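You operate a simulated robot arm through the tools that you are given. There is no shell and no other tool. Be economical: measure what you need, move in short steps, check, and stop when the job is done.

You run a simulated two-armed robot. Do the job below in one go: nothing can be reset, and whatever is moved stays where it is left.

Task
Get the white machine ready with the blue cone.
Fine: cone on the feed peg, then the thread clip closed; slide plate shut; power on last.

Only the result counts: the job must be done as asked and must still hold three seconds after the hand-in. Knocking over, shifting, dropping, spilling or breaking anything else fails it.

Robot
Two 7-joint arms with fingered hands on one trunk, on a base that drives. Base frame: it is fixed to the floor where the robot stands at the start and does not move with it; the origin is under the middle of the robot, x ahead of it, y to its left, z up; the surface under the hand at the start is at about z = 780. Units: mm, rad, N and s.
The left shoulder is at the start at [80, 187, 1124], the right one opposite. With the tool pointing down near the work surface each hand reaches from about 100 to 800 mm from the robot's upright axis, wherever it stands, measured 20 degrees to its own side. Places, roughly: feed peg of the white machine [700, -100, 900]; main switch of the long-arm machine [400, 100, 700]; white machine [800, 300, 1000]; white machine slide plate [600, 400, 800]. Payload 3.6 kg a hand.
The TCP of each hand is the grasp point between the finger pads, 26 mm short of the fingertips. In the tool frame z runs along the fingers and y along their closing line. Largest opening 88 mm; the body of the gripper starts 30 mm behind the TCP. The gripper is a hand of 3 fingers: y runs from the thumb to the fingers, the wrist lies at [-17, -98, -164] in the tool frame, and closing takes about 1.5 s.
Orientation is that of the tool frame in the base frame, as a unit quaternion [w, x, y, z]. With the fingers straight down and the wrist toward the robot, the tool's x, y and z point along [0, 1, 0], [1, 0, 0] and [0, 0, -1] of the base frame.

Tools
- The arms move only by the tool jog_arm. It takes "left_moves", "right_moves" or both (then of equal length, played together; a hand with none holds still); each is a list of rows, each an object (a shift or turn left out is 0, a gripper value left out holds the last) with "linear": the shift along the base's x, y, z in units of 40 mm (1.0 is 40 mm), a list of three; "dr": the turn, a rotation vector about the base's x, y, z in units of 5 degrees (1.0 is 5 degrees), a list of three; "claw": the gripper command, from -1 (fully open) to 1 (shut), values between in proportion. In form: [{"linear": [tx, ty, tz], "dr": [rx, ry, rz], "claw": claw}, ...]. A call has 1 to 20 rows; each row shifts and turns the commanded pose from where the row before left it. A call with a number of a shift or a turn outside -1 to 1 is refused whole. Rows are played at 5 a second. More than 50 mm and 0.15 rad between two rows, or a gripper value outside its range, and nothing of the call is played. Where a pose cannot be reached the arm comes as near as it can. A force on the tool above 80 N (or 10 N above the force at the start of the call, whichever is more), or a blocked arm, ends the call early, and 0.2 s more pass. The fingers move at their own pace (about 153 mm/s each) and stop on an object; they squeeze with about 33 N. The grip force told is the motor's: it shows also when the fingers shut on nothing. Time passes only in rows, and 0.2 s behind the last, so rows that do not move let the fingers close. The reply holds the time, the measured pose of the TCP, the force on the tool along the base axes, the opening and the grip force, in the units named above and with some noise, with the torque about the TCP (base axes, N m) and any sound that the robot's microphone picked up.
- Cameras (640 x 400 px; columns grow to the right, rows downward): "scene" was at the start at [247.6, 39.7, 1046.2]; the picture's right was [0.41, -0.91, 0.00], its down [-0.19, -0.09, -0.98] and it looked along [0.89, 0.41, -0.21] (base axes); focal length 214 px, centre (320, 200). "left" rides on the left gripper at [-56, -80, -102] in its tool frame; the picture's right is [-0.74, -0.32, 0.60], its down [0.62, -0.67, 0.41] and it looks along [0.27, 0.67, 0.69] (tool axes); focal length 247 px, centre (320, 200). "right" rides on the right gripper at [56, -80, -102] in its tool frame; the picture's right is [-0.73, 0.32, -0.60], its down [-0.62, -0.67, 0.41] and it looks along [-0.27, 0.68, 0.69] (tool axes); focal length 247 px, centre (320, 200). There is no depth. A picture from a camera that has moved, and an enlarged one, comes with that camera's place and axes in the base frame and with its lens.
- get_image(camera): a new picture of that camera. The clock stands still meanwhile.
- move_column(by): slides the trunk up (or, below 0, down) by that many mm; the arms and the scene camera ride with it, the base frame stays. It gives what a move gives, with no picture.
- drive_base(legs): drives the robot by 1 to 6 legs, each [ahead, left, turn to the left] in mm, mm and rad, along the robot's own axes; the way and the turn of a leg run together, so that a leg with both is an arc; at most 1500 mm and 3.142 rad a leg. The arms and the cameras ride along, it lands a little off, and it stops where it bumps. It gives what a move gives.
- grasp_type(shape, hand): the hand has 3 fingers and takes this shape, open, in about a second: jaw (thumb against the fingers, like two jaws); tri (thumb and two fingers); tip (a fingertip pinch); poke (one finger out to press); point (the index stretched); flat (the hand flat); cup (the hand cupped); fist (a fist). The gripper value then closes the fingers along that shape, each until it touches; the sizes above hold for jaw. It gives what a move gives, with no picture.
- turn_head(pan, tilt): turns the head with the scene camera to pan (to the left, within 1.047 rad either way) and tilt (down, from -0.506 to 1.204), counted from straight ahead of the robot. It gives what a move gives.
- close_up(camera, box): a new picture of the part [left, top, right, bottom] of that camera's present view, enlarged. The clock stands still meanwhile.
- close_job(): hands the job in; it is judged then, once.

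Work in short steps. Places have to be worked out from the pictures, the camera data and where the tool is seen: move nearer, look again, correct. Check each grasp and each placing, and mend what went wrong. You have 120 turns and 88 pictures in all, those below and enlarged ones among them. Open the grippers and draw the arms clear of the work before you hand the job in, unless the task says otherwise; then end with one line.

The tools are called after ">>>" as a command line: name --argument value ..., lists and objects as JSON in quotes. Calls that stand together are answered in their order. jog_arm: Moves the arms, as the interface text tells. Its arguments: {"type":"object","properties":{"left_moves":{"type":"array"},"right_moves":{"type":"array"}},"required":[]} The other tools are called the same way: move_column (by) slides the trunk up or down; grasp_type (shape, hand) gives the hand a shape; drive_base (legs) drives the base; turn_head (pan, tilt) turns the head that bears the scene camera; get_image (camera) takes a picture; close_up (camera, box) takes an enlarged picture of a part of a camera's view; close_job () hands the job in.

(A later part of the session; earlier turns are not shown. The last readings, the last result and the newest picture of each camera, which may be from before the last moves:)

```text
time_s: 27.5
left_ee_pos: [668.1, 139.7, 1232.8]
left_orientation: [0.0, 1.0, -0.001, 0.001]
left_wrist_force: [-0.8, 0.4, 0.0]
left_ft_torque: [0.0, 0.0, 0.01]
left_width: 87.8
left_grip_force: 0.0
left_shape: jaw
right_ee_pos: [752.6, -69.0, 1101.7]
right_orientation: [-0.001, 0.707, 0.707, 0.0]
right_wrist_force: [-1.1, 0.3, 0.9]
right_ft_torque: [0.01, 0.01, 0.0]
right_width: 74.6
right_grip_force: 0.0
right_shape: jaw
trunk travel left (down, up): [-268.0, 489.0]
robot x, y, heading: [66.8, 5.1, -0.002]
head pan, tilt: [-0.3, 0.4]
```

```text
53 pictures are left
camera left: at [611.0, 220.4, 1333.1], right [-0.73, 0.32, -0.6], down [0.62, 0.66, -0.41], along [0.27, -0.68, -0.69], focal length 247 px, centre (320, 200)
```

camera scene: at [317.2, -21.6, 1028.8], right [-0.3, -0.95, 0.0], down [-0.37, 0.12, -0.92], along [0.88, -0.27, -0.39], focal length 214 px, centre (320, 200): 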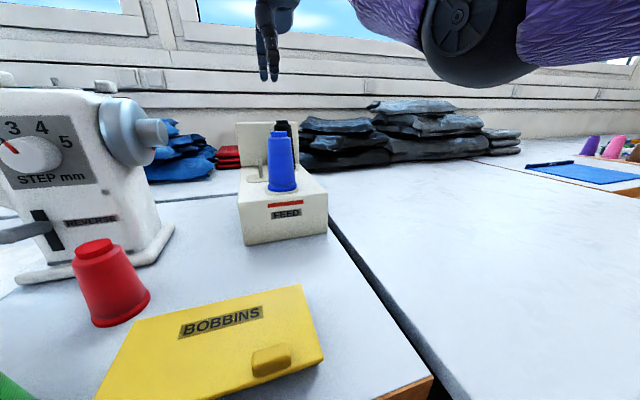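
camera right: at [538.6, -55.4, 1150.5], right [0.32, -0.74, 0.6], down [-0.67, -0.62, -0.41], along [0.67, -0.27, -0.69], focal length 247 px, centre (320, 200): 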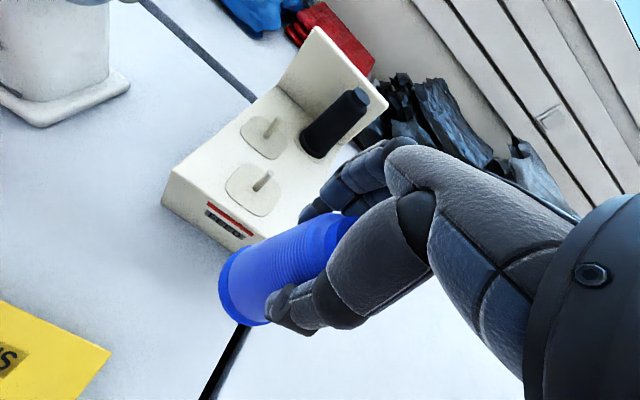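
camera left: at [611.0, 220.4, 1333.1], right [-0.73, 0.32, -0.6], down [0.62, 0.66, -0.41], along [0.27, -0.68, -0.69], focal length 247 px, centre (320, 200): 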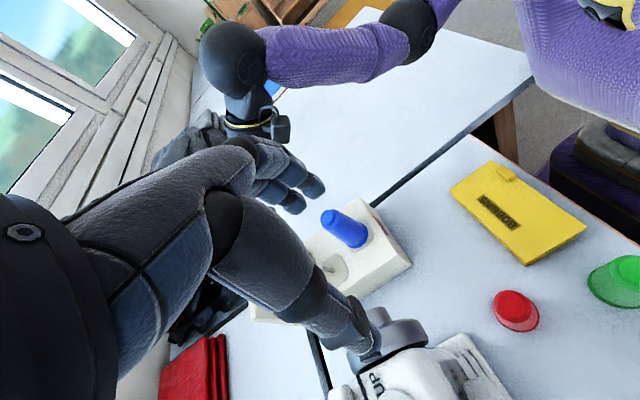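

The cone stands on the feed peg. I withdraw the right arm up and back and bring the left hand back to its upright pose.

>>> jog_arm --left_moves '[{"linear": [-0.28, 0.36, 0.1], "dr": [0, 0, 1]}, {"linear": [-0.28, 0.36, 0.1], "dr": [0, 0, 1]}, {"linear": [-0.28, 0.36, 0.1], "dr": [0, 0, 1]}, {"linear": [-0.28, 0.36, 0.1], "dr": [0, 0, 1]}, {"linear": [-0.28, 0.36, 0.1], "dr": [0, 0, 1]}, {"linear": [-0.28, 0.36, 0.1], "dr": [0, 0, 1]}, {"linear": [-0.28, 0.36, 0.1], "dr": [0, 0, 1]}, {"linear": [-0.28, 0.36, 0.1], "dr": [0, 0, 1]}, {"linear": [-0.28, 0.36, 0.1], "dr": [0, 0, 1]}, {"linear": [-0.28, 0.36, 0.1], "dr": [0, 0, 1]}, {"linear": [-0.28, 0.36, 0.1], "dr": [0, 0, 1]}, {"linear": [-0.28, 0.36, 0.1], "dr": [0, 0, 1]}, {"linear": [-0.28, 0.36, 0.1], "dr": [0, 0, 1]}, {"linear": [-0.28, 0.36, 0.1], "dr": [0, 0, 1]}, {"linear": [-0.28, 0.36, 0.1], "dr": [0, 0, 1]}, {"linear": [-0.28, 0.36, 0.1], "dr": [0, 0, 1]}, {"linear": [-0.28, 0.36, 0.1], "dr": [0, 0, 1]}, {"linear": [-0.28, 0.36, 0.1], "dr": [0, 0, 1]}]' --right_moves '[{"linear": [0, 0, 1]}, {"linear": [0, 0, 1]}, {"linear": [0, 0, 1]}, {"linear": [0, 0, 1]}, {"linear": [-0.9, -0.2, 0]}, {"linear": [-0.9, -0.2, 0]}, {"linear": [-0.9, -0.2, 0]}, {"linear": [-0.9, -0.2, 0]}, {"linear": [-0.9, -0.2, 0]}, {"linear": [-0.9, -0.2, 0]}, {"linear": [-0.9, -0.2, 0]}, {}, {}, {}, {}, {}, {}, {}]'

>>> drive_base --legs '[[-70, 0, 0], [0, 400, 0]]'

>>> turn_head --pan 0.35 --tilt 0.2

>>> get_image --camera "scene"

>>> get_image --camera "left"

```text
time_s: 31.3
left_ee_pos: [464.8, 399.2, 1304.1]
left_orientation: [0.0, 0.707, 0.707, 0.0]
left_wrist_force: [-0.2, 0.0, 0.3]
left_ft_torque: [0.04, 0.05, 0.01]
left_width: 87.5
left_grip_force: 0.1
left_shape: jaw
right_ee_pos: [663.4, -70.6, 1357.4]
right_orientation: [0.0, 0.709, 0.705, -0.001]
right_wrist_force: [0.2, -0.7, -0.2]
right_ft_torque: [0.04, 0.01, 0.02]
right_width: 74.7
right_grip_force: 0.1
right_shape: jaw
right hand out of reach, approached as far as the arm can: row 4, 5, 6, 7, 8, 9, 10, 11
trunk travel left (down, up): [-268.0, 489.0]
robot x, y, heading: [65.8, 6.2, 0.0]
head pan, tilt: [-0.3, 0.4]
```

```text
time_s: 34.4
left_ee_pos: [399.4, 801.6, 1303.6]
left_orientation: [-0.001, 0.71, 0.704, 0.0]
left_wrist_force: [0.1, 0.0, 0.8]
left_ft_torque: [-0.02, 0.01, 0.01]
left_width: 87.9
left_grip_force: 0.0
left_shape: jaw
right_ee_pos: [594.9, 329.8, 1357.7]
right_orientation: [-0.001, 0.711, 0.704, -0.002]
right_wrist_force: [0.2, 0.6, -0.4]
right_ft_torque: [-0.04, 0.0, 0.01]
right_width: 74.9
right_grip_force: 0.0
right_shape: jaw
trunk travel left (down, up): [-268.0, 489.0]
robot x, y, heading: [-3.4, 407.8, -0.009]
head pan, tilt: [-0.3, 0.4]
```

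```text
time_s: 35.4
left_ee_pos: [400.2, 800.5, 1304.7]
left_orientation: [-0.001, 0.71, 0.704, 0.0]
left_wrist_force: [-0.1, 0.6, 1.2]
left_ft_torque: [0.0, 0.03, 0.01]
left_width: 87.7
left_grip_force: 0.1
left_shape: jaw
right_ee_pos: [595.5, 328.6, 1358.5]
right_orientation: [-0.001, 0.711, 0.704, -0.001]
right_wrist_force: [0.7, 1.6, 0.1]
right_ft_torque: [0.0, -0.01, 0.03]
right_width: 74.5
right_grip_force: 0.0
right_shape: jaw
trunk travel left (down, up): [-268.0, 489.0]
robot x, y, heading: [-2.9, 410.2, -0.005]
head pan, tilt: [0.351, 0.201]
```

```text
52 pictures are left
camera scene: at [248.6, 440.6, 1047.2], right [0.33, -0.94, 0.0], down [-0.19, -0.07, -0.98], along [0.92, 0.33, -0.2], focal length 214 px, centre (320, 200)
```

scene: 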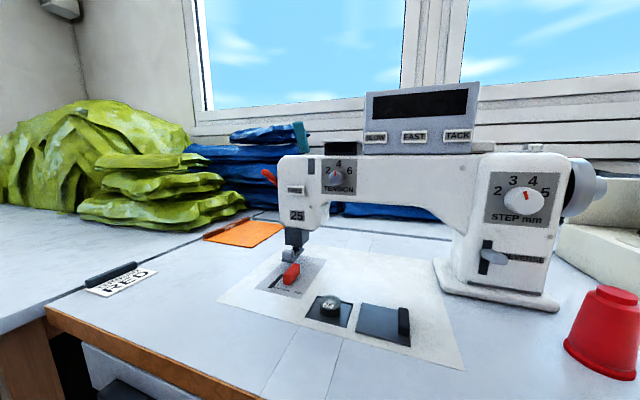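

```text
51 pictures are left
camera left: at [320.0, 745.1, 1404.7], right [-0.33, -0.73, -0.6], down [-0.66, 0.63, -0.41], along [0.68, 0.26, -0.69], focal length 247 px, centre (320, 200)
```

left: 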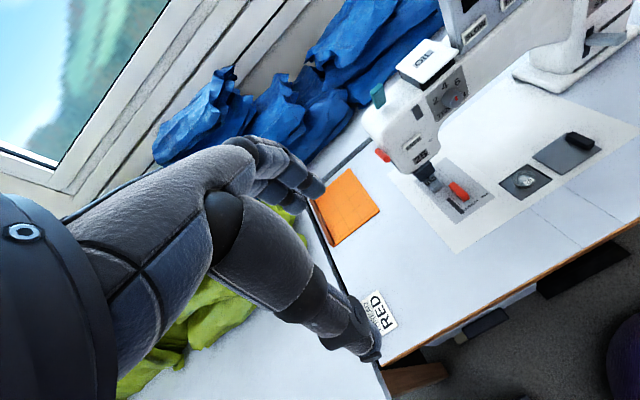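

I zoom on the machine head and bed to identify the thread clip.

>>> close_up --camera "left" --box '[340, 20, 540, 230]'

>>> close_up --camera "scene" --box '[220, 110, 420, 370]'

>>> close_up --camera "scene" --box '[250, 110, 350, 290]'

```text
1.90 times, centred on (440, 125) of left
camera zoom: at [320.0, 745.1, 1404.7], right [-0.33, -0.73, -0.6], down [-0.66, 0.63, -0.41], along [0.68, 0.26, -0.69], focal length 470 px, centre (91, 343)
```

zoom: 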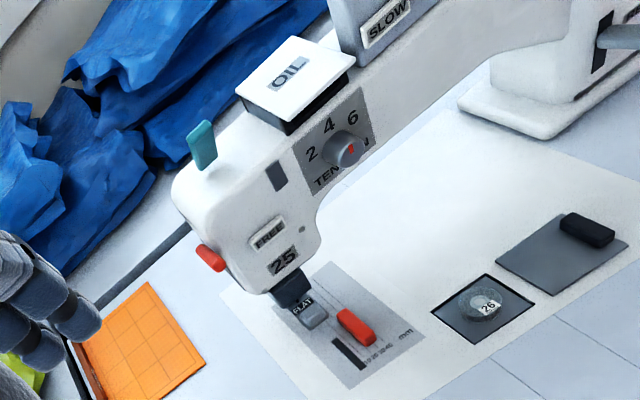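

```text
1.54 times, centred on (320, 240) of scene
camera zoom: at [248.6, 440.6, 1047.2], right [0.33, -0.94, 0.0], down [-0.19, -0.07, -0.98], along [0.92, 0.33, -0.2], focal length 330 px, centre (320, 138)
```

zoom: 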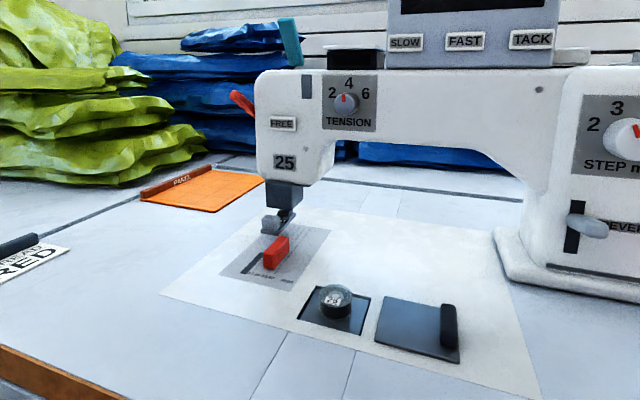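

```text
2.22 times, centred on (300, 200) of scene
camera zoom: at [248.6, 440.6, 1047.2], right [0.33, -0.94, 0.0], down [-0.19, -0.07, -0.98], along [0.92, 0.33, -0.2], focal length 477 px, centre (364, 200)
```

zoom: 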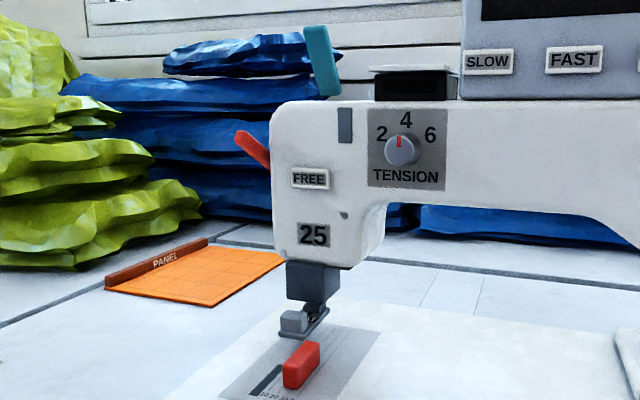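

The teal flag atop the head is probably the thread clip (red lever = presser foot, red block = edge guide). I drive 60 mm ahead and bring the left camera close to see its hinge.

>>> drive_base --legs '[[60, 0, 0]]'

>>> jog_arm --left_moves '[{"linear": [0.8, -0.05, -0.5]}, {"linear": [0.8, -0.05, -0.5]}, {"linear": [0.8, -0.05, -0.5]}, {"linear": [0.8, -0.05, -0.5]}, {"linear": [0.8, -0.05, -0.5]}, {"linear": [0.8, -0.05, -0.4]}, {}]'

>>> get_image --camera "left"

```text
time_s: 36.4
left_ee_pos: [463.5, 800.1, 1302.8]
left_orientation: [-0.002, 0.71, 0.704, -0.001]
left_wrist_force: [-0.2, -0.3, -0.5]
left_ft_torque: [-0.02, 0.03, 0.01]
left_width: 87.7
left_grip_force: 0.1
left_shape: jaw
right_ee_pos: [657.0, 327.9, 1356.9]
right_orientation: [-0.003, 0.711, 0.703, -0.002]
right_wrist_force: [0.5, -0.1, -0.5]
right_ft_torque: [0.03, 0.05, 0.02]
right_width: 74.8
right_grip_force: 0.0
right_shape: jaw
trunk travel left (down, up): [-268.0, 489.0]
robot x, y, heading: [56.5, 409.5, -0.009]
head pan, tilt: [0.351, 0.201]
```

```text
time_s: 38.0
left_ee_pos: [651.1, 787.2, 1185.5]
left_orientation: [0.0, 0.71, 0.704, 0.001]
left_wrist_force: [-0.6, -1.1, 0.1]
left_ft_torque: [-0.02, 0.0, -0.04]
left_width: 87.6
left_grip_force: 0.0
left_shape: jaw
right_ee_pos: [653.7, 327.2, 1358.4]
right_orientation: [-0.001, 0.711, 0.704, -0.001]
right_wrist_force: [-0.2, -0.3, 0.8]
right_ft_torque: [-0.01, -0.02, 0.01]
right_width: 75.0
right_grip_force: 0.0
right_shape: jaw
trunk travel left (down, up): [-268.0, 489.0]
robot x, y, heading: [58.8, 409.3, -0.006]
head pan, tilt: [0.351, 0.201]
```

```text
47 pictures are left
camera left: at [571.5, 732.1, 1286.4], right [-0.32, -0.73, -0.6], down [-0.66, 0.63, -0.41], along [0.68, 0.26, -0.69], focal length 247 px, centre (320, 200)
```

left: 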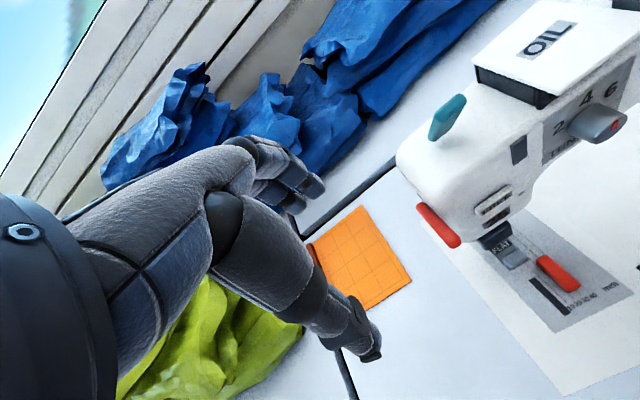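

>>> close_up --camera "left" --box '[380, 60, 560, 180]'

>>> turn_head --pan 0.45 --tilt 0.1

>>> close_up --camera "scene" --box '[260, 80, 380, 200]'

```text
3.33 times, centred on (470, 120) of left
camera zoom: at [571.5, 732.1, 1286.4], right [-0.32, -0.73, -0.6], down [-0.66, 0.63, -0.41], along [0.68, 0.26, -0.69], focal length 823 px, centre (-180, 467)
```

zoom: 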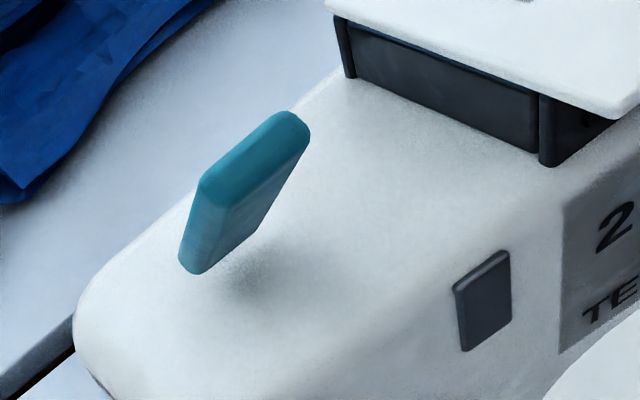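

```text
time_s: 38.7
left_ee_pos: [652.2, 787.0, 1184.9]
left_orientation: [-0.001, 0.71, 0.704, 0.0]
left_wrist_force: [-0.7, 0.4, -0.5]
left_ft_torque: [0.0, -0.02, -0.02]
left_width: 87.7
left_grip_force: 0.1
left_shape: jaw
right_ee_pos: [655.2, 329.1, 1358.0]
right_orientation: [-0.002, 0.711, 0.703, -0.002]
right_wrist_force: [-0.2, 0.0, -0.5]
right_ft_torque: [0.0, -0.01, 0.0]
right_width: 74.9
right_grip_force: 0.0
right_shape: jaw
trunk travel left (down, up): [-268.0, 489.0]
robot x, y, heading: [60.6, 406.3, -0.009]
head pan, tilt: [0.45, 0.099]
```

```text
3.33 times, centred on (320, 140) of scene
camera zoom: at [304.3, 448.3, 1056.5], right [0.43, -0.9, 0.0], down [-0.09, -0.04, -0.99], along [0.9, 0.43, -0.1], focal length 715 px, centre (320, 400)
```

zoom: 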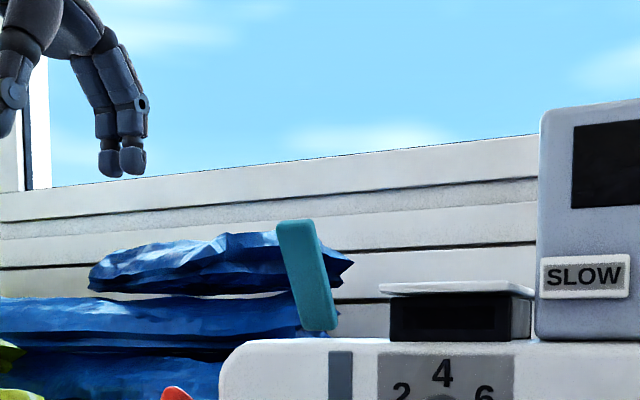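

The teal flap hinges near the head's back (base ≈ [752,664,1058]), tip ≈ [718,662,1122], leaning forward; there is flat room for it in front, so it closes forward and down. I close the left fingers and bring them above and behind the flap.

>>> jog_arm --left_moves '[{"linear": [0, 0, 0.3], "claw": 1}, {"linear": [0.72, -0.78, 0]}, {"linear": [0.72, -0.78, 0]}, {"linear": [0.72, -0.78, 0]}, {"linear": [0.72, -0.78, 0]}, {}, {}, {}]'

>>> close_up --camera "scene" --box '[240, 30, 400, 200]'

>>> get_image --camera "left"

```text
time_s: 40.5
left_ee_pos: [767.9, 661.6, 1200.2]
left_orientation: [-0.002, 0.711, 0.703, 0.0]
left_wrist_force: [-0.1, -0.5, 0.3]
left_ft_torque: [0.0, -0.01, 0.0]
left_width: 0.2
left_grip_force: 33.0
left_shape: jaw
right_ee_pos: [655.1, 328.4, 1357.1]
right_orientation: [-0.001, 0.711, 0.703, -0.002]
right_wrist_force: [0.6, 0.4, 0.7]
right_ft_torque: [0.0, -0.01, 0.0]
right_width: 74.6
right_grip_force: 0.0
right_shape: jaw
trunk travel left (down, up): [-268.0, 489.0]
robot x, y, heading: [55.7, 407.1, -0.007]
head pan, tilt: [0.45, 0.099]
```

```text
2.35 times, centred on (320, 115) of scene
camera zoom: at [304.2, 448.4, 1056.6], right [0.43, -0.9, 0.0], down [-0.09, -0.04, -0.99], along [0.9, 0.43, -0.1], focal length 505 px, centre (320, 400)
```

zoom: 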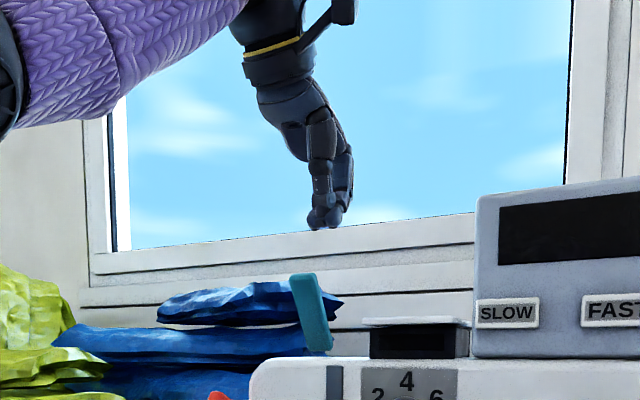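

```text
43 pictures are left
camera left: at [686.5, 607.4, 1301.1], right [-0.33, -0.73, -0.6], down [-0.66, 0.63, -0.41], along [0.68, 0.26, -0.69], focal length 247 px, centre (320, 200)
```

left: 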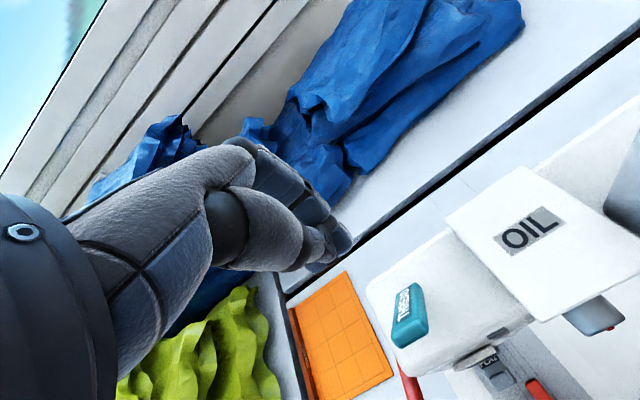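

The flap bears the label "THREAD" — it is the thread clip. I lower the fingertips behind it to z ≈ 1108 and draw it toward the robot.

>>> jog_arm --left_moves '[{"linear": [0, 0, -0.8]}, {"linear": [0, 0, -0.8]}, {"linear": [-0.3, 0, 0]}, {"linear": [-0.3, 0, 0]}, {"linear": [-0.3, 0, 0]}, {"linear": [-0.3, 0, 0]}, {}]'

>>> close_up --camera "scene" --box '[240, 30, 400, 200]'

>>> get_image --camera "left"

```text
time_s: 42.1
left_ee_pos: [720.6, 662.3, 1135.1]
left_orientation: [-0.001, 0.71, 0.704, 0.0]
left_wrist_force: [-0.2, 1.4, 0.4]
left_ft_torque: [-0.03, -0.03, -0.02]
left_width: 0.2
left_grip_force: 33.0
left_shape: jaw
right_ee_pos: [655.8, 328.7, 1357.4]
right_orientation: [-0.002, 0.711, 0.703, -0.001]
right_wrist_force: [-0.9, 0.7, 0.5]
right_ft_torque: [-0.02, -0.01, 0.01]
right_width: 74.8
right_grip_force: 0.1
right_shape: jaw
trunk travel left (down, up): [-268.0, 489.0]
robot x, y, heading: [59.7, 410.5, -0.009]
head pan, tilt: [0.45, 0.099]
```

```text
2.35 times, centred on (320, 115) of scene
camera zoom: at [304.3, 448.3, 1056.6], right [0.43, -0.9, 0.0], down [-0.09, -0.04, -0.99], along [0.9, 0.43, -0.1], focal length 505 px, centre (320, 400)
```

zoom: 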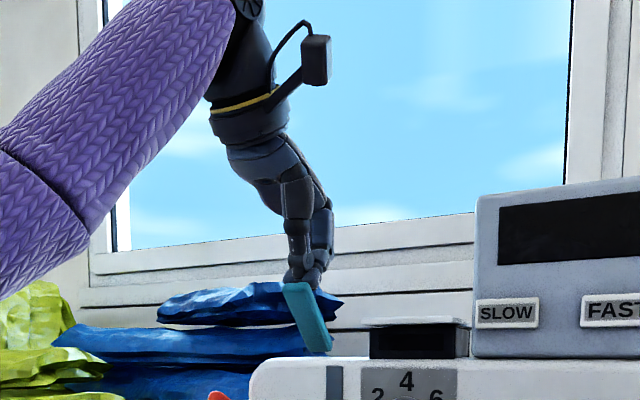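

```text
41 pictures are left
camera left: at [639.2, 607.7, 1236.8], right [-0.33, -0.73, -0.6], down [-0.66, 0.63, -0.41], along [0.68, 0.26, -0.69], focal length 247 px, centre (320, 200)
```

left: 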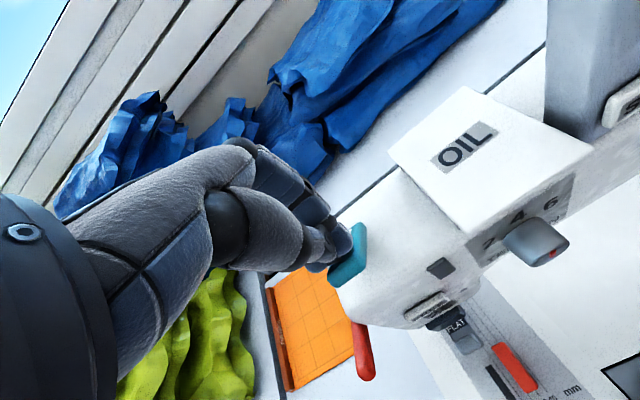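

The clip swings forward easily. I continue forward and down to press it flat.

>>> jog_arm --left_moves '[{"linear": [-0.3, 0, -0.2]}, {"linear": [-0.25, 0, -0.25]}, {"linear": [-0.15, 0, -0.25]}, {"linear": [0, 0, -0.15]}, {}]'

>>> close_up --camera "scene" --box '[240, 30, 400, 200]'

```text
time_s: 43.3
left_ee_pos: [690.5, 662.6, 1102.4]
left_orientation: [-0.001, 0.71, 0.704, 0.0]
left_wrist_force: [0.7, 0.2, -0.9]
left_ft_torque: [0.0, 0.03, 0.0]
left_width: 0.1
left_grip_force: 32.9
left_shape: jaw
right_ee_pos: [655.3, 328.7, 1357.6]
right_orientation: [-0.001, 0.711, 0.703, -0.002]
right_wrist_force: [-0.3, 0.3, 0.2]
right_ft_torque: [0.03, -0.02, -0.02]
right_width: 74.7
right_grip_force: 0.1
right_shape: jaw
trunk travel left (down, up): [-268.0, 489.0]
robot x, y, heading: [58.6, 413.0, -0.004]
head pan, tilt: [0.45, 0.099]
```

```text
2.35 times, centred on (320, 115) of scene
camera zoom: at [304.2, 448.3, 1056.6], right [0.43, -0.9, 0.0], down [-0.09, -0.04, -0.99], along [0.9, 0.43, -0.1], focal length 505 px, centre (320, 400)
```

zoom: 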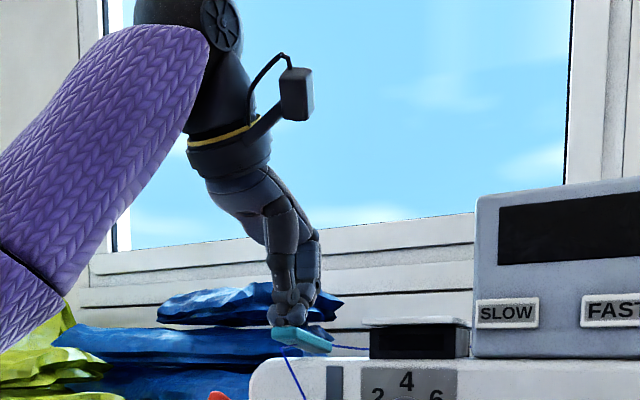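

A blue thread has appeared through the clip. I press further down until it bottoms.

>>> jog_arm --left_moves '[{"linear": [0, 0, -0.12]}, {"linear": [0, 0, -0.12]}, {}]'

>>> jog_arm --left_moves '[{"linear": [0, 0, -0.1]}, {"linear": [0, 0, -0.1]}, {}]'

>>> close_up --camera "scene" --box '[240, 30, 400, 200]'

```text
time_s: 44.1
left_ee_pos: [689.6, 662.3, 1091.1]
left_orientation: [-0.001, 0.71, 0.704, 0.001]
left_wrist_force: [1.0, 0.9, -0.3]
left_ft_torque: [-0.01, 0.01, -0.01]
left_width: 0.0
left_grip_force: 33.0
left_shape: jaw
right_ee_pos: [654.3, 329.0, 1358.5]
right_orientation: [-0.002, 0.711, 0.703, -0.002]
right_wrist_force: [-0.9, 0.0, 0.9]
right_ft_torque: [-0.05, 0.0, 0.02]
right_width: 74.7
right_grip_force: 0.0
right_shape: jaw
trunk travel left (down, up): [-268.0, 489.0]
robot x, y, heading: [60.7, 408.9, -0.002]
head pan, tilt: [0.45, 0.099]
```

```text
time_s: 44.9
left_ee_pos: [691.0, 662.4, 1087.8]
left_orientation: [0.003, 0.71, 0.704, 0.003]
left_wrist_force: [7.3, 1.6, 22.5]
left_ft_torque: [0.04, -0.19, 0.03]
left_width: 0.0
left_grip_force: 32.6
left_shape: jaw
right_ee_pos: [654.7, 327.6, 1358.5]
right_orientation: [-0.002, 0.711, 0.704, -0.001]
right_wrist_force: [0.6, -0.2, -0.2]
right_ft_torque: [-0.02, 0.02, 0.01]
right_width: 74.5
right_grip_force: 0.1
right_shape: jaw
trunk travel left (down, up): [-268.0, 489.0]
robot x, y, heading: [64.1, 409.7, -0.007]
head pan, tilt: [0.45, 0.099]
```

```text
2.35 times, centred on (320, 115) of scene
camera zoom: at [303.4, 447.7, 1057.1], right [0.43, -0.9, 0.0], down [-0.09, -0.04, -1.0], along [0.9, 0.43, -0.1], focal length 505 px, centre (320, 400)
```

zoom: 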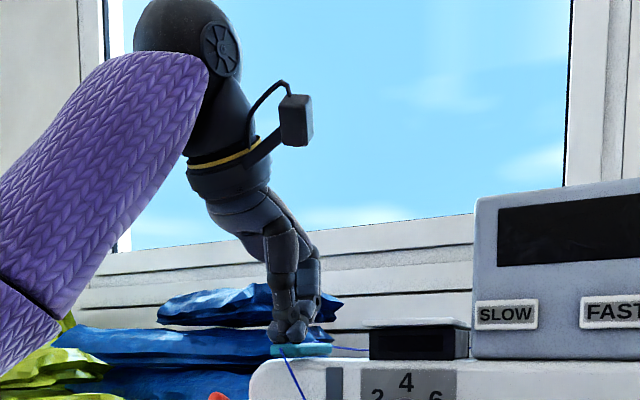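

The clip is flat with 22 N at the stop. I lift the hand, check it stays down, then move left hand to the right of the slide plate's knob (≈[563,415,795]).

>>> jog_arm --left_moves '[{"linear": [0, 0, 0.5]}, {"linear": [0, 0, 1]}, {"linear": [-0.8, 0, 0.3]}, {"linear": [-0.8, 0, 0]}, {"linear": [-0.8, -0.8, 0]}, {"linear": [-0.8, -0.8, 0]}, {"linear": [0, -1, 0]}, {"linear": [0, -1, 0]}, {"linear": [0, -1, 0]}, {"linear": [0, -1, 0]}, {"linear": [0, -1, 0]}, {"linear": [0, -0.8, 0]}, {}]'

>>> turn_head --pan 0.3 --tilt 0.5

>>> get_image --camera "scene"

>>> get_image --camera "left"

```text
time_s: 47.7
left_ee_pos: [564.1, 365.7, 1156.3]
left_orientation: [-0.001, 0.711, 0.703, 0.001]
left_wrist_force: [1.0, 0.3, 1.0]
left_ft_torque: [-0.01, -0.03, -0.01]
left_width: 0.0
left_grip_force: 32.9
left_shape: jaw
right_ee_pos: [654.7, 328.8, 1357.5]
right_orientation: [-0.001, 0.711, 0.703, -0.003]
right_wrist_force: [-0.3, 1.3, 0.2]
right_ft_torque: [-0.04, 0.02, -0.02]
right_width: 74.6
right_grip_force: 0.0
right_shape: jaw
trunk travel left (down, up): [-268.0, 489.0]
robot x, y, heading: [57.7, 408.4, -0.005]
head pan, tilt: [0.45, 0.099]
```

```text
time_s: 48.5
left_ee_pos: [564.7, 366.8, 1156.3]
left_orientation: [-0.001, 0.71, 0.705, 0.0]
left_wrist_force: [-0.4, -0.5, -0.4]
left_ft_torque: [-0.02, -0.01, -0.02]
left_width: 0.0
left_grip_force: 33.0
left_shape: jaw
right_ee_pos: [654.8, 329.0, 1356.8]
right_orientation: [-0.002, 0.711, 0.703, -0.002]
right_wrist_force: [0.4, 0.3, 0.3]
right_ft_torque: [-0.02, 0.01, -0.02]
right_width: 74.6
right_grip_force: 0.1
right_shape: jaw
trunk travel left (down, up): [-268.0, 489.0]
robot x, y, heading: [56.2, 411.1, -0.011]
head pan, tilt: [0.3, 0.499]
```

```text
38 pictures are left
camera scene: at [308.2, 435.0, 1019.6], right [0.29, -0.96, 0.0], down [-0.46, -0.14, -0.88], along [0.84, 0.25, -0.48], focal length 214 px, centre (320, 200)
```

scene: 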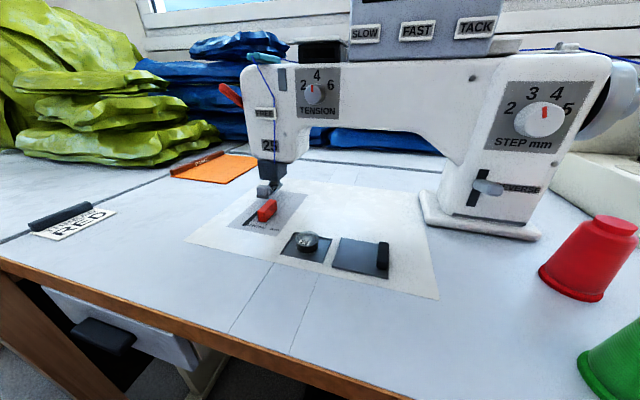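

```text
37 pictures are left
camera left: at [483.6, 311.0, 1256.8], right [-0.33, -0.73, -0.6], down [-0.66, 0.63, -0.41], along [0.68, 0.26, -0.69], focal length 247 px, centre (320, 200)
```

left: 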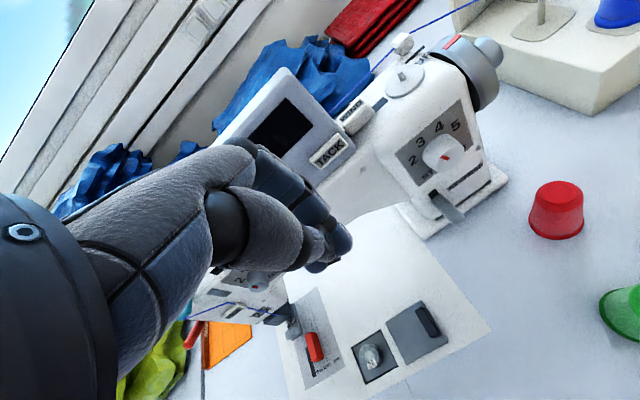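

The clip stays flat and thread runs through. Plate knob ≈ [566,412]; I descend to the right of it (y 366) with closed fingers.

>>> jog_arm --left_moves '[{"linear": [0, 0, -1]}, {"linear": [0, 0, -1]}, {"linear": [0, 0, -1]}, {"linear": [0, 0, -1]}, {"linear": [0, 0, -1]}, {"linear": [0, 0, -1]}, {"linear": [0, 0, -1]}, {"linear": [0, 0, -1]}, {}]'

>>> close_up --camera "scene" --box '[260, 180, 460, 310]'

>>> get_image --camera "left"

```text
time_s: 50.5
left_ee_pos: [563.2, 362.8, 835.0]
left_orientation: [-0.001, 0.71, 0.704, 0.0]
left_wrist_force: [0.0, 0.3, -1.5]
left_ft_torque: [-0.03, 0.03, -0.01]
left_width: 0.0
left_grip_force: 33.1
left_shape: jaw
right_ee_pos: [654.9, 328.8, 1358.4]
right_orientation: [-0.002, 0.711, 0.703, -0.001]
right_wrist_force: [-0.7, 0.1, 0.2]
right_ft_torque: [0.03, 0.02, 0.01]
right_width: 75.0
right_grip_force: 0.0
right_shape: jaw
trunk travel left (down, up): [-268.0, 489.0]
robot x, y, heading: [55.7, 412.7, -0.008]
head pan, tilt: [0.3, 0.499]
```

```text
3.08 times, centred on (360, 245) of scene
camera zoom: at [308.1, 435.1, 1019.5], right [0.29, -0.96, 0.0], down [-0.46, -0.14, -0.88], along [0.84, 0.25, -0.48], focal length 660 px, centre (197, 62)
```

zoom: 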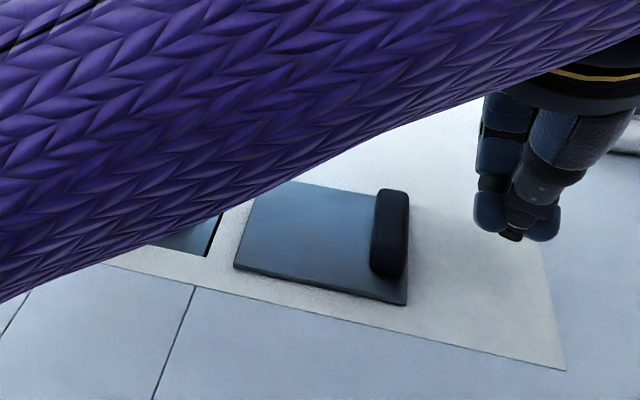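

```text
35 pictures are left
camera left: at [483.0, 308.4, 935.6], right [-0.33, -0.73, -0.6], down [-0.66, 0.63, -0.41], along [0.68, 0.26, -0.69], focal length 247 px, centre (320, 200)
```

left: 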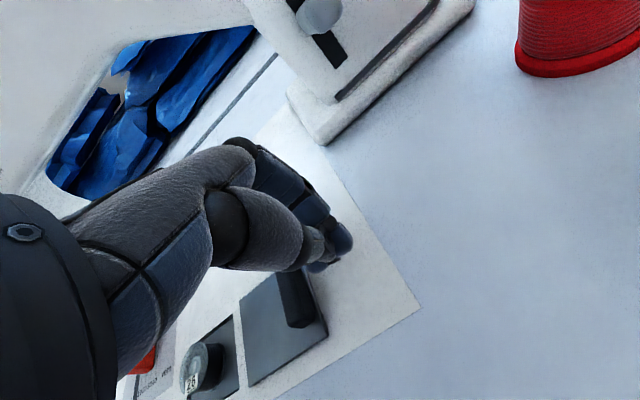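

The fingertips stand right of the knob. I lower to tip height ≈ 789 (shifting +5 in x), then push in +y a first stretch.

>>> jog_arm --left_moves '[{"linear": [0.12, 0, -0.25]}, {"linear": [0, 0, -0.25]}, {}]'

>>> jog_arm --left_moves '[{"linear": [0, 0.25, 0]}, {"linear": [0, 0.25, 0]}, {"linear": [0, 0.25, 0]}, {"linear": [0, 0.25, 0]}, {"linear": [0, 0.25, 0]}, {}]'

>>> get_image --camera "left"

>>> close_up --camera "scene" --box '[260, 180, 460, 310]'

```text
time_s: 51.3
left_ee_pos: [569.0, 365.7, 815.3]
left_orientation: [-0.001, 0.711, 0.703, 0.001]
left_wrist_force: [-0.6, 0.3, 0.2]
left_ft_torque: [0.02, 0.03, 0.02]
left_width: 0.0
left_grip_force: 32.7
left_shape: jaw
right_ee_pos: [655.5, 328.3, 1357.9]
right_orientation: [-0.002, 0.711, 0.704, -0.002]
right_wrist_force: [0.7, -0.6, 0.3]
right_ft_torque: [-0.01, -0.01, -0.02]
right_width: 74.9
right_grip_force: 0.1
right_shape: jaw
trunk travel left (down, up): [-268.0, 489.0]
robot x, y, heading: [58.1, 408.0, -0.009]
head pan, tilt: [0.3, 0.499]
```

```text
time_s: 52.7
left_ee_pos: [567.2, 415.6, 815.6]
left_orientation: [-0.001, 0.71, 0.704, 0.001]
left_wrist_force: [0.8, -0.9, -0.9]
left_ft_torque: [-0.02, -0.02, -0.01]
left_width: 0.2
left_grip_force: 32.9
left_shape: jaw
right_ee_pos: [655.3, 328.4, 1358.6]
right_orientation: [-0.001, 0.711, 0.703, -0.001]
right_wrist_force: [1.4, 0.4, -0.7]
right_ft_torque: [-0.02, -0.01, 0.01]
right_width: 74.6
right_grip_force: 0.0
right_shape: jaw
trunk travel left (down, up): [-268.0, 489.0]
robot x, y, heading: [57.0, 409.0, -0.004]
head pan, tilt: [0.3, 0.499]
```

```text
34 pictures are left
camera left: at [488.2, 361.4, 916.9], right [-0.33, -0.73, -0.6], down [-0.66, 0.63, -0.41], along [0.68, 0.26, -0.69], focal length 247 px, centre (320, 200)
```

left: 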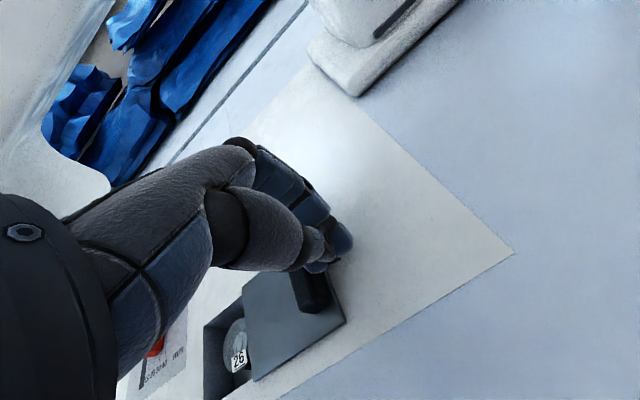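

```text
3.08 times, centred on (360, 245) of scene
camera zoom: at [308.1, 435.0, 1019.5], right [0.29, -0.96, 0.0], down [-0.46, -0.14, -0.88], along [0.84, 0.25, -0.48], focal length 660 px, centre (197, 62)
```

zoom: 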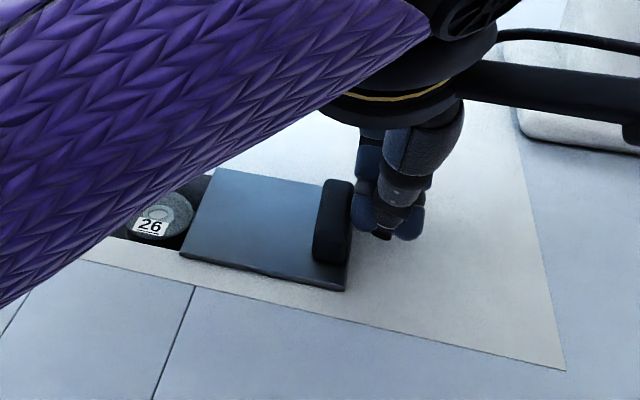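

The plate slides. I push on in +y in smaller steps.

>>> jog_arm --left_moves '[{"linear": [0, 0.25, 0]}, {"linear": [0, 0.25, 0]}, {"linear": [0, 0.25, 0]}, {"linear": [0, 0.25, 0]}, {}]'

>>> get_image --camera "left"

```text
time_s: 53.9
left_ee_pos: [569.1, 456.5, 815.8]
left_orientation: [0.0, 0.71, 0.704, 0.0]
left_wrist_force: [-0.1, -0.4, -0.1]
left_ft_torque: [0.02, 0.01, -0.01]
left_width: 0.0
left_grip_force: 33.6
left_shape: jaw
right_ee_pos: [655.0, 328.1, 1358.1]
right_orientation: [-0.002, 0.711, 0.703, -0.002]
right_wrist_force: [-0.3, 0.3, 0.7]
right_ft_torque: [-0.02, 0.02, -0.03]
right_width: 74.8
right_grip_force: 0.0
right_shape: jaw
trunk travel left (down, up): [-268.0, 489.0]
robot x, y, heading: [53.3, 408.3, -0.008]
head pan, tilt: [0.3, 0.499]
```

```text
32 pictures are left
camera left: at [488.3, 402.1, 916.7], right [-0.33, -0.73, -0.6], down [-0.66, 0.63, -0.41], along [0.68, 0.26, -0.69], focal length 247 px, centre (320, 200)
```

left: 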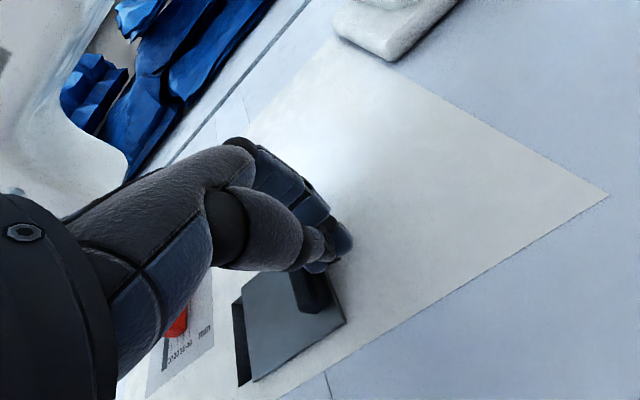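

About 12–15 mm of hole remain. I continue in 4 mm steps until the stop gives force.

>>> jog_arm --left_moves '[{"linear": [0, 0.1, 0]}, {"linear": [0, 0.1, 0]}, {"linear": [0, 0.1, 0]}, {}]'

>>> get_image --camera "left"

```text
time_s: 54.9
left_ee_pos: [568.7, 469.4, 816.7]
left_orientation: [-0.002, 0.71, 0.704, 0.0]
left_wrist_force: [0.7, -0.5, -0.7]
left_ft_torque: [-0.02, 0.03, -0.04]
left_width: 0.0
left_grip_force: 32.5
left_shape: jaw
right_ee_pos: [654.3, 328.4, 1357.0]
right_orientation: [-0.001, 0.711, 0.704, -0.003]
right_wrist_force: [-0.5, 0.9, -0.2]
right_ft_torque: [0.0, -0.01, -0.01]
right_width: 74.7
right_grip_force: 0.1
right_shape: jaw
trunk travel left (down, up): [-268.0, 489.0]
robot x, y, heading: [59.1, 406.6, -0.008]
head pan, tilt: [0.3, 0.499]
```

```text
31 pictures are left
camera left: at [488.1, 414.0, 917.4], right [-0.33, -0.73, -0.6], down [-0.66, 0.63, -0.41], along [0.68, 0.26, -0.69], focal length 247 px, centre (320, 200)
```

left: 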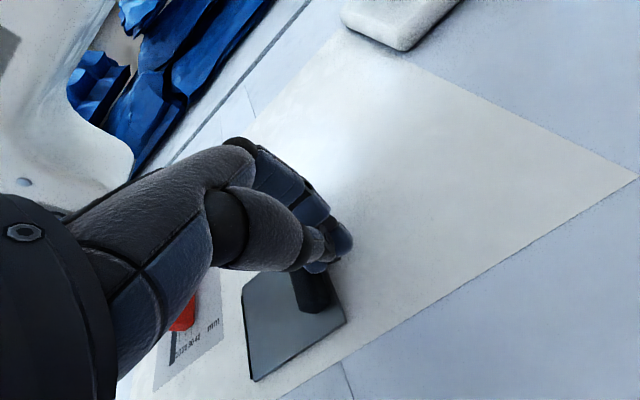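

Hole looks covered; no stop force yet. I push a little farther in 2 mm steps to find the stop.

>>> jog_arm --left_moves '[{"linear": [0, 0.05, 0]}, {"linear": [0, 0.05, 0]}, {}]'

>>> jog_arm --left_moves '[{"linear": [0, 0.05, 0]}, {"linear": [0, 0.05, 0]}, {}]'

```text
time_s: 55.7
left_ee_pos: [568.2, 473.1, 815.4]
left_orientation: [-0.001, 0.71, 0.704, 0.0]
left_wrist_force: [0.0, -0.5, 0.1]
left_ft_torque: [0.01, 0.0, 0.0]
left_width: 0.2
left_grip_force: 33.1
left_shape: jaw
right_ee_pos: [655.9, 328.4, 1357.4]
right_orientation: [-0.001, 0.711, 0.703, -0.001]
right_wrist_force: [0.4, -0.2, 0.2]
right_ft_torque: [0.01, 0.0, 0.01]
right_width: 74.5
right_grip_force: 0.1
right_shape: jaw
trunk travel left (down, up): [-268.0, 489.0]
robot x, y, heading: [59.3, 408.7, -0.009]
head pan, tilt: [0.3, 0.499]
```

```text
time_s: 56.5
left_ee_pos: [568.5, 476.3, 815.1]
left_orientation: [0.0, 0.71, 0.704, 0.001]
left_wrist_force: [-0.6, -0.2, -0.2]
left_ft_torque: [-0.04, 0.01, 0.0]
left_width: 0.2
left_grip_force: 32.9
left_shape: jaw
right_ee_pos: [654.9, 327.3, 1357.2]
right_orientation: [-0.001, 0.711, 0.703, -0.002]
right_wrist_force: [0.3, 0.0, 0.8]
right_ft_torque: [-0.04, -0.02, -0.01]
right_width: 74.7
right_grip_force: 0.0
right_shape: jaw
trunk travel left (down, up): [-268.0, 489.0]
robot x, y, heading: [60.1, 413.2, -0.008]
head pan, tilt: [0.3, 0.499]
```

>>> jog_arm --left_moves '[{"linear": [0, 0.06, 0]}, {"linear": [0, 0.06, 0]}, {}]'

>>> get_image --camera "left"

>>> close_up --camera "scene" --box '[240, 180, 420, 310]'

```text
time_s: 57.3
left_ee_pos: [567.2, 480.7, 816.3]
left_orientation: [-0.001, 0.71, 0.705, -0.001]
left_wrist_force: [1.6, -3.6, 0.2]
left_ft_torque: [-0.08, 0.0, -0.02]
left_width: 0.2
left_grip_force: 33.1
left_shape: jaw
right_ee_pos: [655.5, 327.4, 1357.7]
right_orientation: [-0.002, 0.711, 0.703, -0.002]
right_wrist_force: [-0.2, 0.0, -1.3]
right_ft_torque: [0.02, 0.01, -0.02]
right_width: 74.7
right_grip_force: 0.0
right_shape: jaw
trunk travel left (down, up): [-268.0, 489.0]
robot x, y, heading: [58.6, 406.1, -0.005]
head pan, tilt: [0.3, 0.499]
```

```text
30 pictures are left
camera left: at [487.8, 426.1, 916.9], right [-0.33, -0.73, -0.6], down [-0.66, 0.63, -0.41], along [0.68, 0.26, -0.69], focal length 247 px, centre (320, 200)
```

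left: 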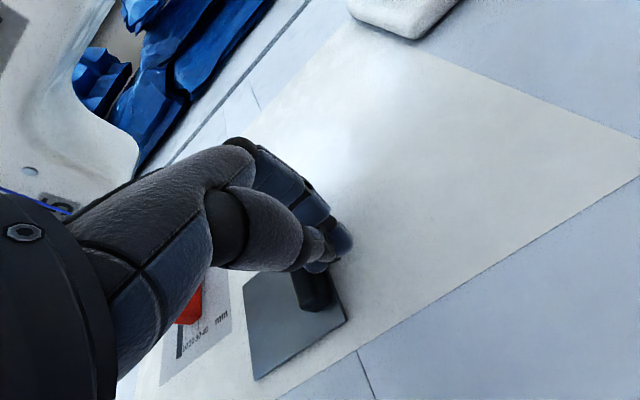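

```text
3.08 times, centred on (330, 245) of scene
camera zoom: at [308.2, 434.8, 1019.5], right [0.29, -0.96, 0.0], down [-0.46, -0.14, -0.88], along [0.84, 0.25, -0.48], focal length 660 px, centre (289, 62)
```

zoom: 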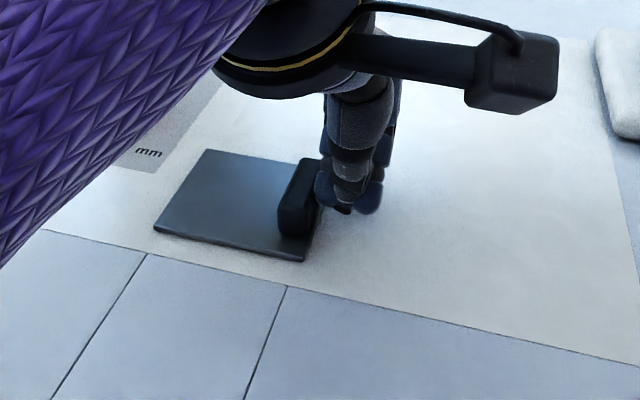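

A small counter-force (−3.6 N) begins: the stop. I press 3 mm more to make sure.

>>> jog_arm --left_moves '[{"linear": [0, 0.05, 0]}, {"linear": [0, 0.04, 0]}, {}]'

```text
time_s: 58.1
left_ee_pos: [568.4, 483.0, 816.1]
left_orientation: [0.001, 0.711, 0.703, 0.0]
left_wrist_force: [0.0, -16.2, 0.1]
left_ft_torque: [-0.24, -0.02, 0.0]
left_width: 0.0
left_grip_force: 33.0
left_shape: jaw
right_ee_pos: [656.0, 326.2, 1356.9]
right_orientation: [-0.002, 0.711, 0.703, -0.001]
right_wrist_force: [-0.5, -0.8, -1.6]
right_ft_torque: [-0.01, 0.02, -0.03]
right_width: 74.7
right_grip_force: 0.0
right_shape: jaw
trunk travel left (down, up): [-268.0, 489.0]
robot x, y, heading: [58.1, 410.7, -0.006]
head pan, tilt: [0.3, 0.499]
```

Slide plate is at its stop (16 N). I back off, lift and retract the left hand, then drive back and to the right to face the under-table switch.

>>> jog_arm --left_moves '[{"linear": [0, -0.3, 0]}, {"linear": [0, 0, 0.5]}, {"linear": [0, 0, 1]}, {"linear": [0, 0, 1]}, {"linear": [-0.4, 0, 0.9]}, {"linear": [-0.4, 0, 0.9]}, {"linear": [-0.4, 0.3, 0.9]}, {"linear": [-0.4, 0.3, 0.9]}, {"linear": [-0.4, 0.5, 0.9]}, {"linear": [-0.4, 0.5, 0.9]}, {"linear": [-0.4, 0.5, 0]}]'

>>> close_up --camera "scene" --box '[180, 40, 420, 300]'

>>> drive_base --legs '[[-280, 0, 0], [0, -500, 0]]'

>>> turn_head --pan 0.3 --tilt 0.55

>>> get_image --camera "scene"

```text
time_s: 60.7
left_ee_pos: [567.9, 576.1, 971.4]
left_orientation: [-0.016, 0.694, 0.719, 0.032]
left_wrist_force: [-0.5, -0.4, 0.3]
left_ft_torque: [-0.02, 0.01, -0.01]
left_width: 0.0
left_grip_force: 33.0
left_shape: jaw
left hand out of reach, approached as far as the arm can: row 6, 7, 8, 9, 10, 11
right_ee_pos: [655.4, 327.0, 1357.5]
right_orientation: [-0.002, 0.711, 0.703, -0.002]
right_wrist_force: [-0.5, -0.8, 0.6]
right_ft_torque: [-0.01, 0.02, -0.01]
right_width: 74.6
right_grip_force: 0.0
right_shape: jaw
trunk travel left (down, up): [-268.0, 489.0]
robot x, y, heading: [58.3, 408.1, -0.005]
head pan, tilt: [0.3, 0.499]
stopped in row 11 (left hand): the arm was blocked; the commanded pose is now the measured one
```

```text
1.54 times, centred on (300, 170) of scene
camera zoom: at [308.3, 435.0, 1019.5], right [0.29, -0.96, 0.0], down [-0.46, -0.14, -0.88], along [0.84, 0.25, -0.48], focal length 330 px, centre (351, 246)
```

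zoom: 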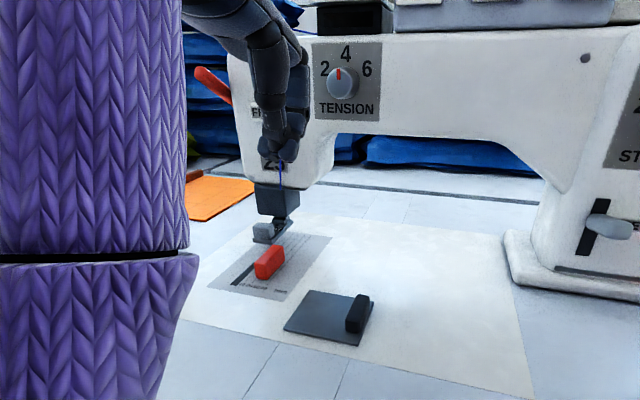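

```text
time_s: 65.2
left_ee_pos: [286.6, 84.4, 970.6]
left_orientation: [-0.016, 0.692, 0.721, 0.032]
left_wrist_force: [0.0, 1.0, -0.7]
left_ft_torque: [0.02, -0.01, 0.0]
left_width: 0.2
left_grip_force: 32.9
left_shape: jaw
right_ee_pos: [377.5, -164.6, 1358.2]
right_orientation: [-0.002, 0.71, 0.705, -0.002]
right_wrist_force: [-0.3, 0.1, -0.6]
right_ft_torque: [0.01, -0.02, -0.02]
right_width: 74.7
right_grip_force: 0.0
right_shape: jaw
trunk travel left (down, up): [-268.0, 489.0]
robot x, y, heading: [-221.6, -85.6, -0.005]
head pan, tilt: [0.3, 0.499]
```

```text
time_s: 65.8
left_ee_pos: [286.7, 86.7, 970.9]
left_orientation: [-0.017, 0.692, 0.721, 0.033]
left_wrist_force: [0.5, 0.4, 0.2]
left_ft_torque: [0.0, -0.02, -0.01]
left_width: 0.1
left_grip_force: 33.2
left_shape: jaw
right_ee_pos: [375.8, -162.2, 1357.7]
right_orientation: [-0.001, 0.709, 0.705, -0.002]
right_wrist_force: [0.8, -0.3, -0.2]
right_ft_torque: [-0.01, -0.03, -0.02]
right_width: 74.6
right_grip_force: 0.1
right_shape: jaw
trunk travel left (down, up): [-268.0, 489.0]
robot x, y, heading: [-223.8, -80.7, 0.0]
head pan, tilt: [0.3, 0.55]
```

```text
27 pictures are left
camera scene: at [27.6, -58.7, 1015.0], right [0.29, -0.96, 0.0], down [-0.5, -0.15, -0.85], along [0.82, 0.25, -0.52], focal length 214 px, centre (320, 200)
```

scene: 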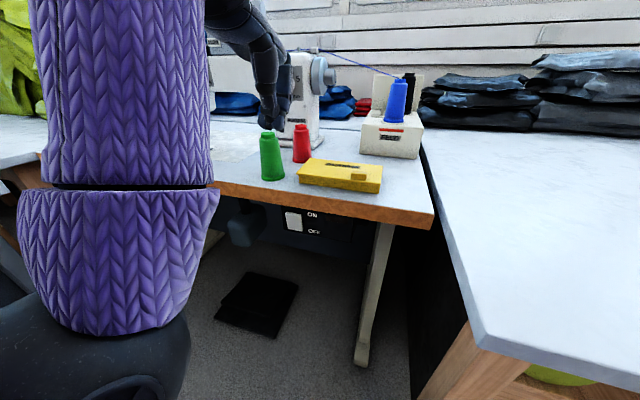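

I zoom on the switch, and on the machine to confirm that clip and cone are intact.

>>> close_up --camera "scene" --box '[260, 190, 360, 260]'

>>> close_up --camera "scene" --box '[200, 40, 440, 180]'

```text
5.71 times, centred on (310, 225) of scene
camera zoom: at [27.6, -58.7, 1015.0], right [0.29, -0.96, 0.0], down [-0.5, -0.15, -0.85], along [0.82, 0.25, -0.52], focal length 1226 px, centre (377, 57)
```

zoom: 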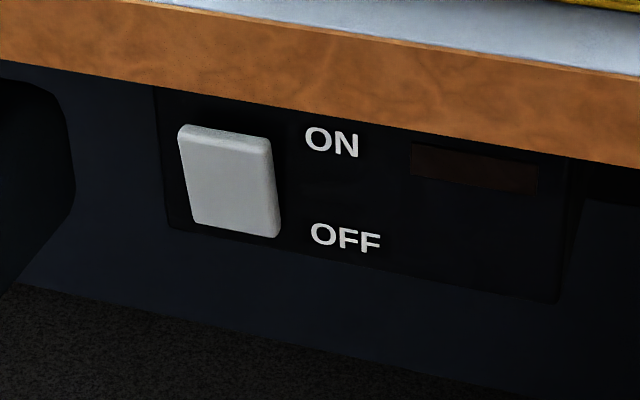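

```text
2.67 times, centred on (320, 110) of scene
camera zoom: at [27.6, -58.7, 1015.0], right [0.29, -0.96, 0.0], down [-0.5, -0.15, -0.85], along [0.82, 0.25, -0.52], focal length 572 px, centre (320, 440)
```

zoom: 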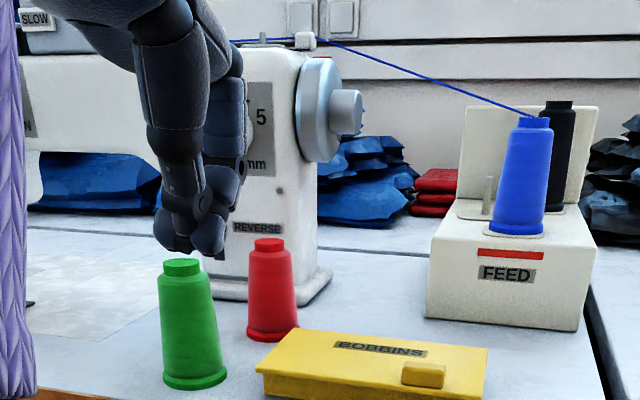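

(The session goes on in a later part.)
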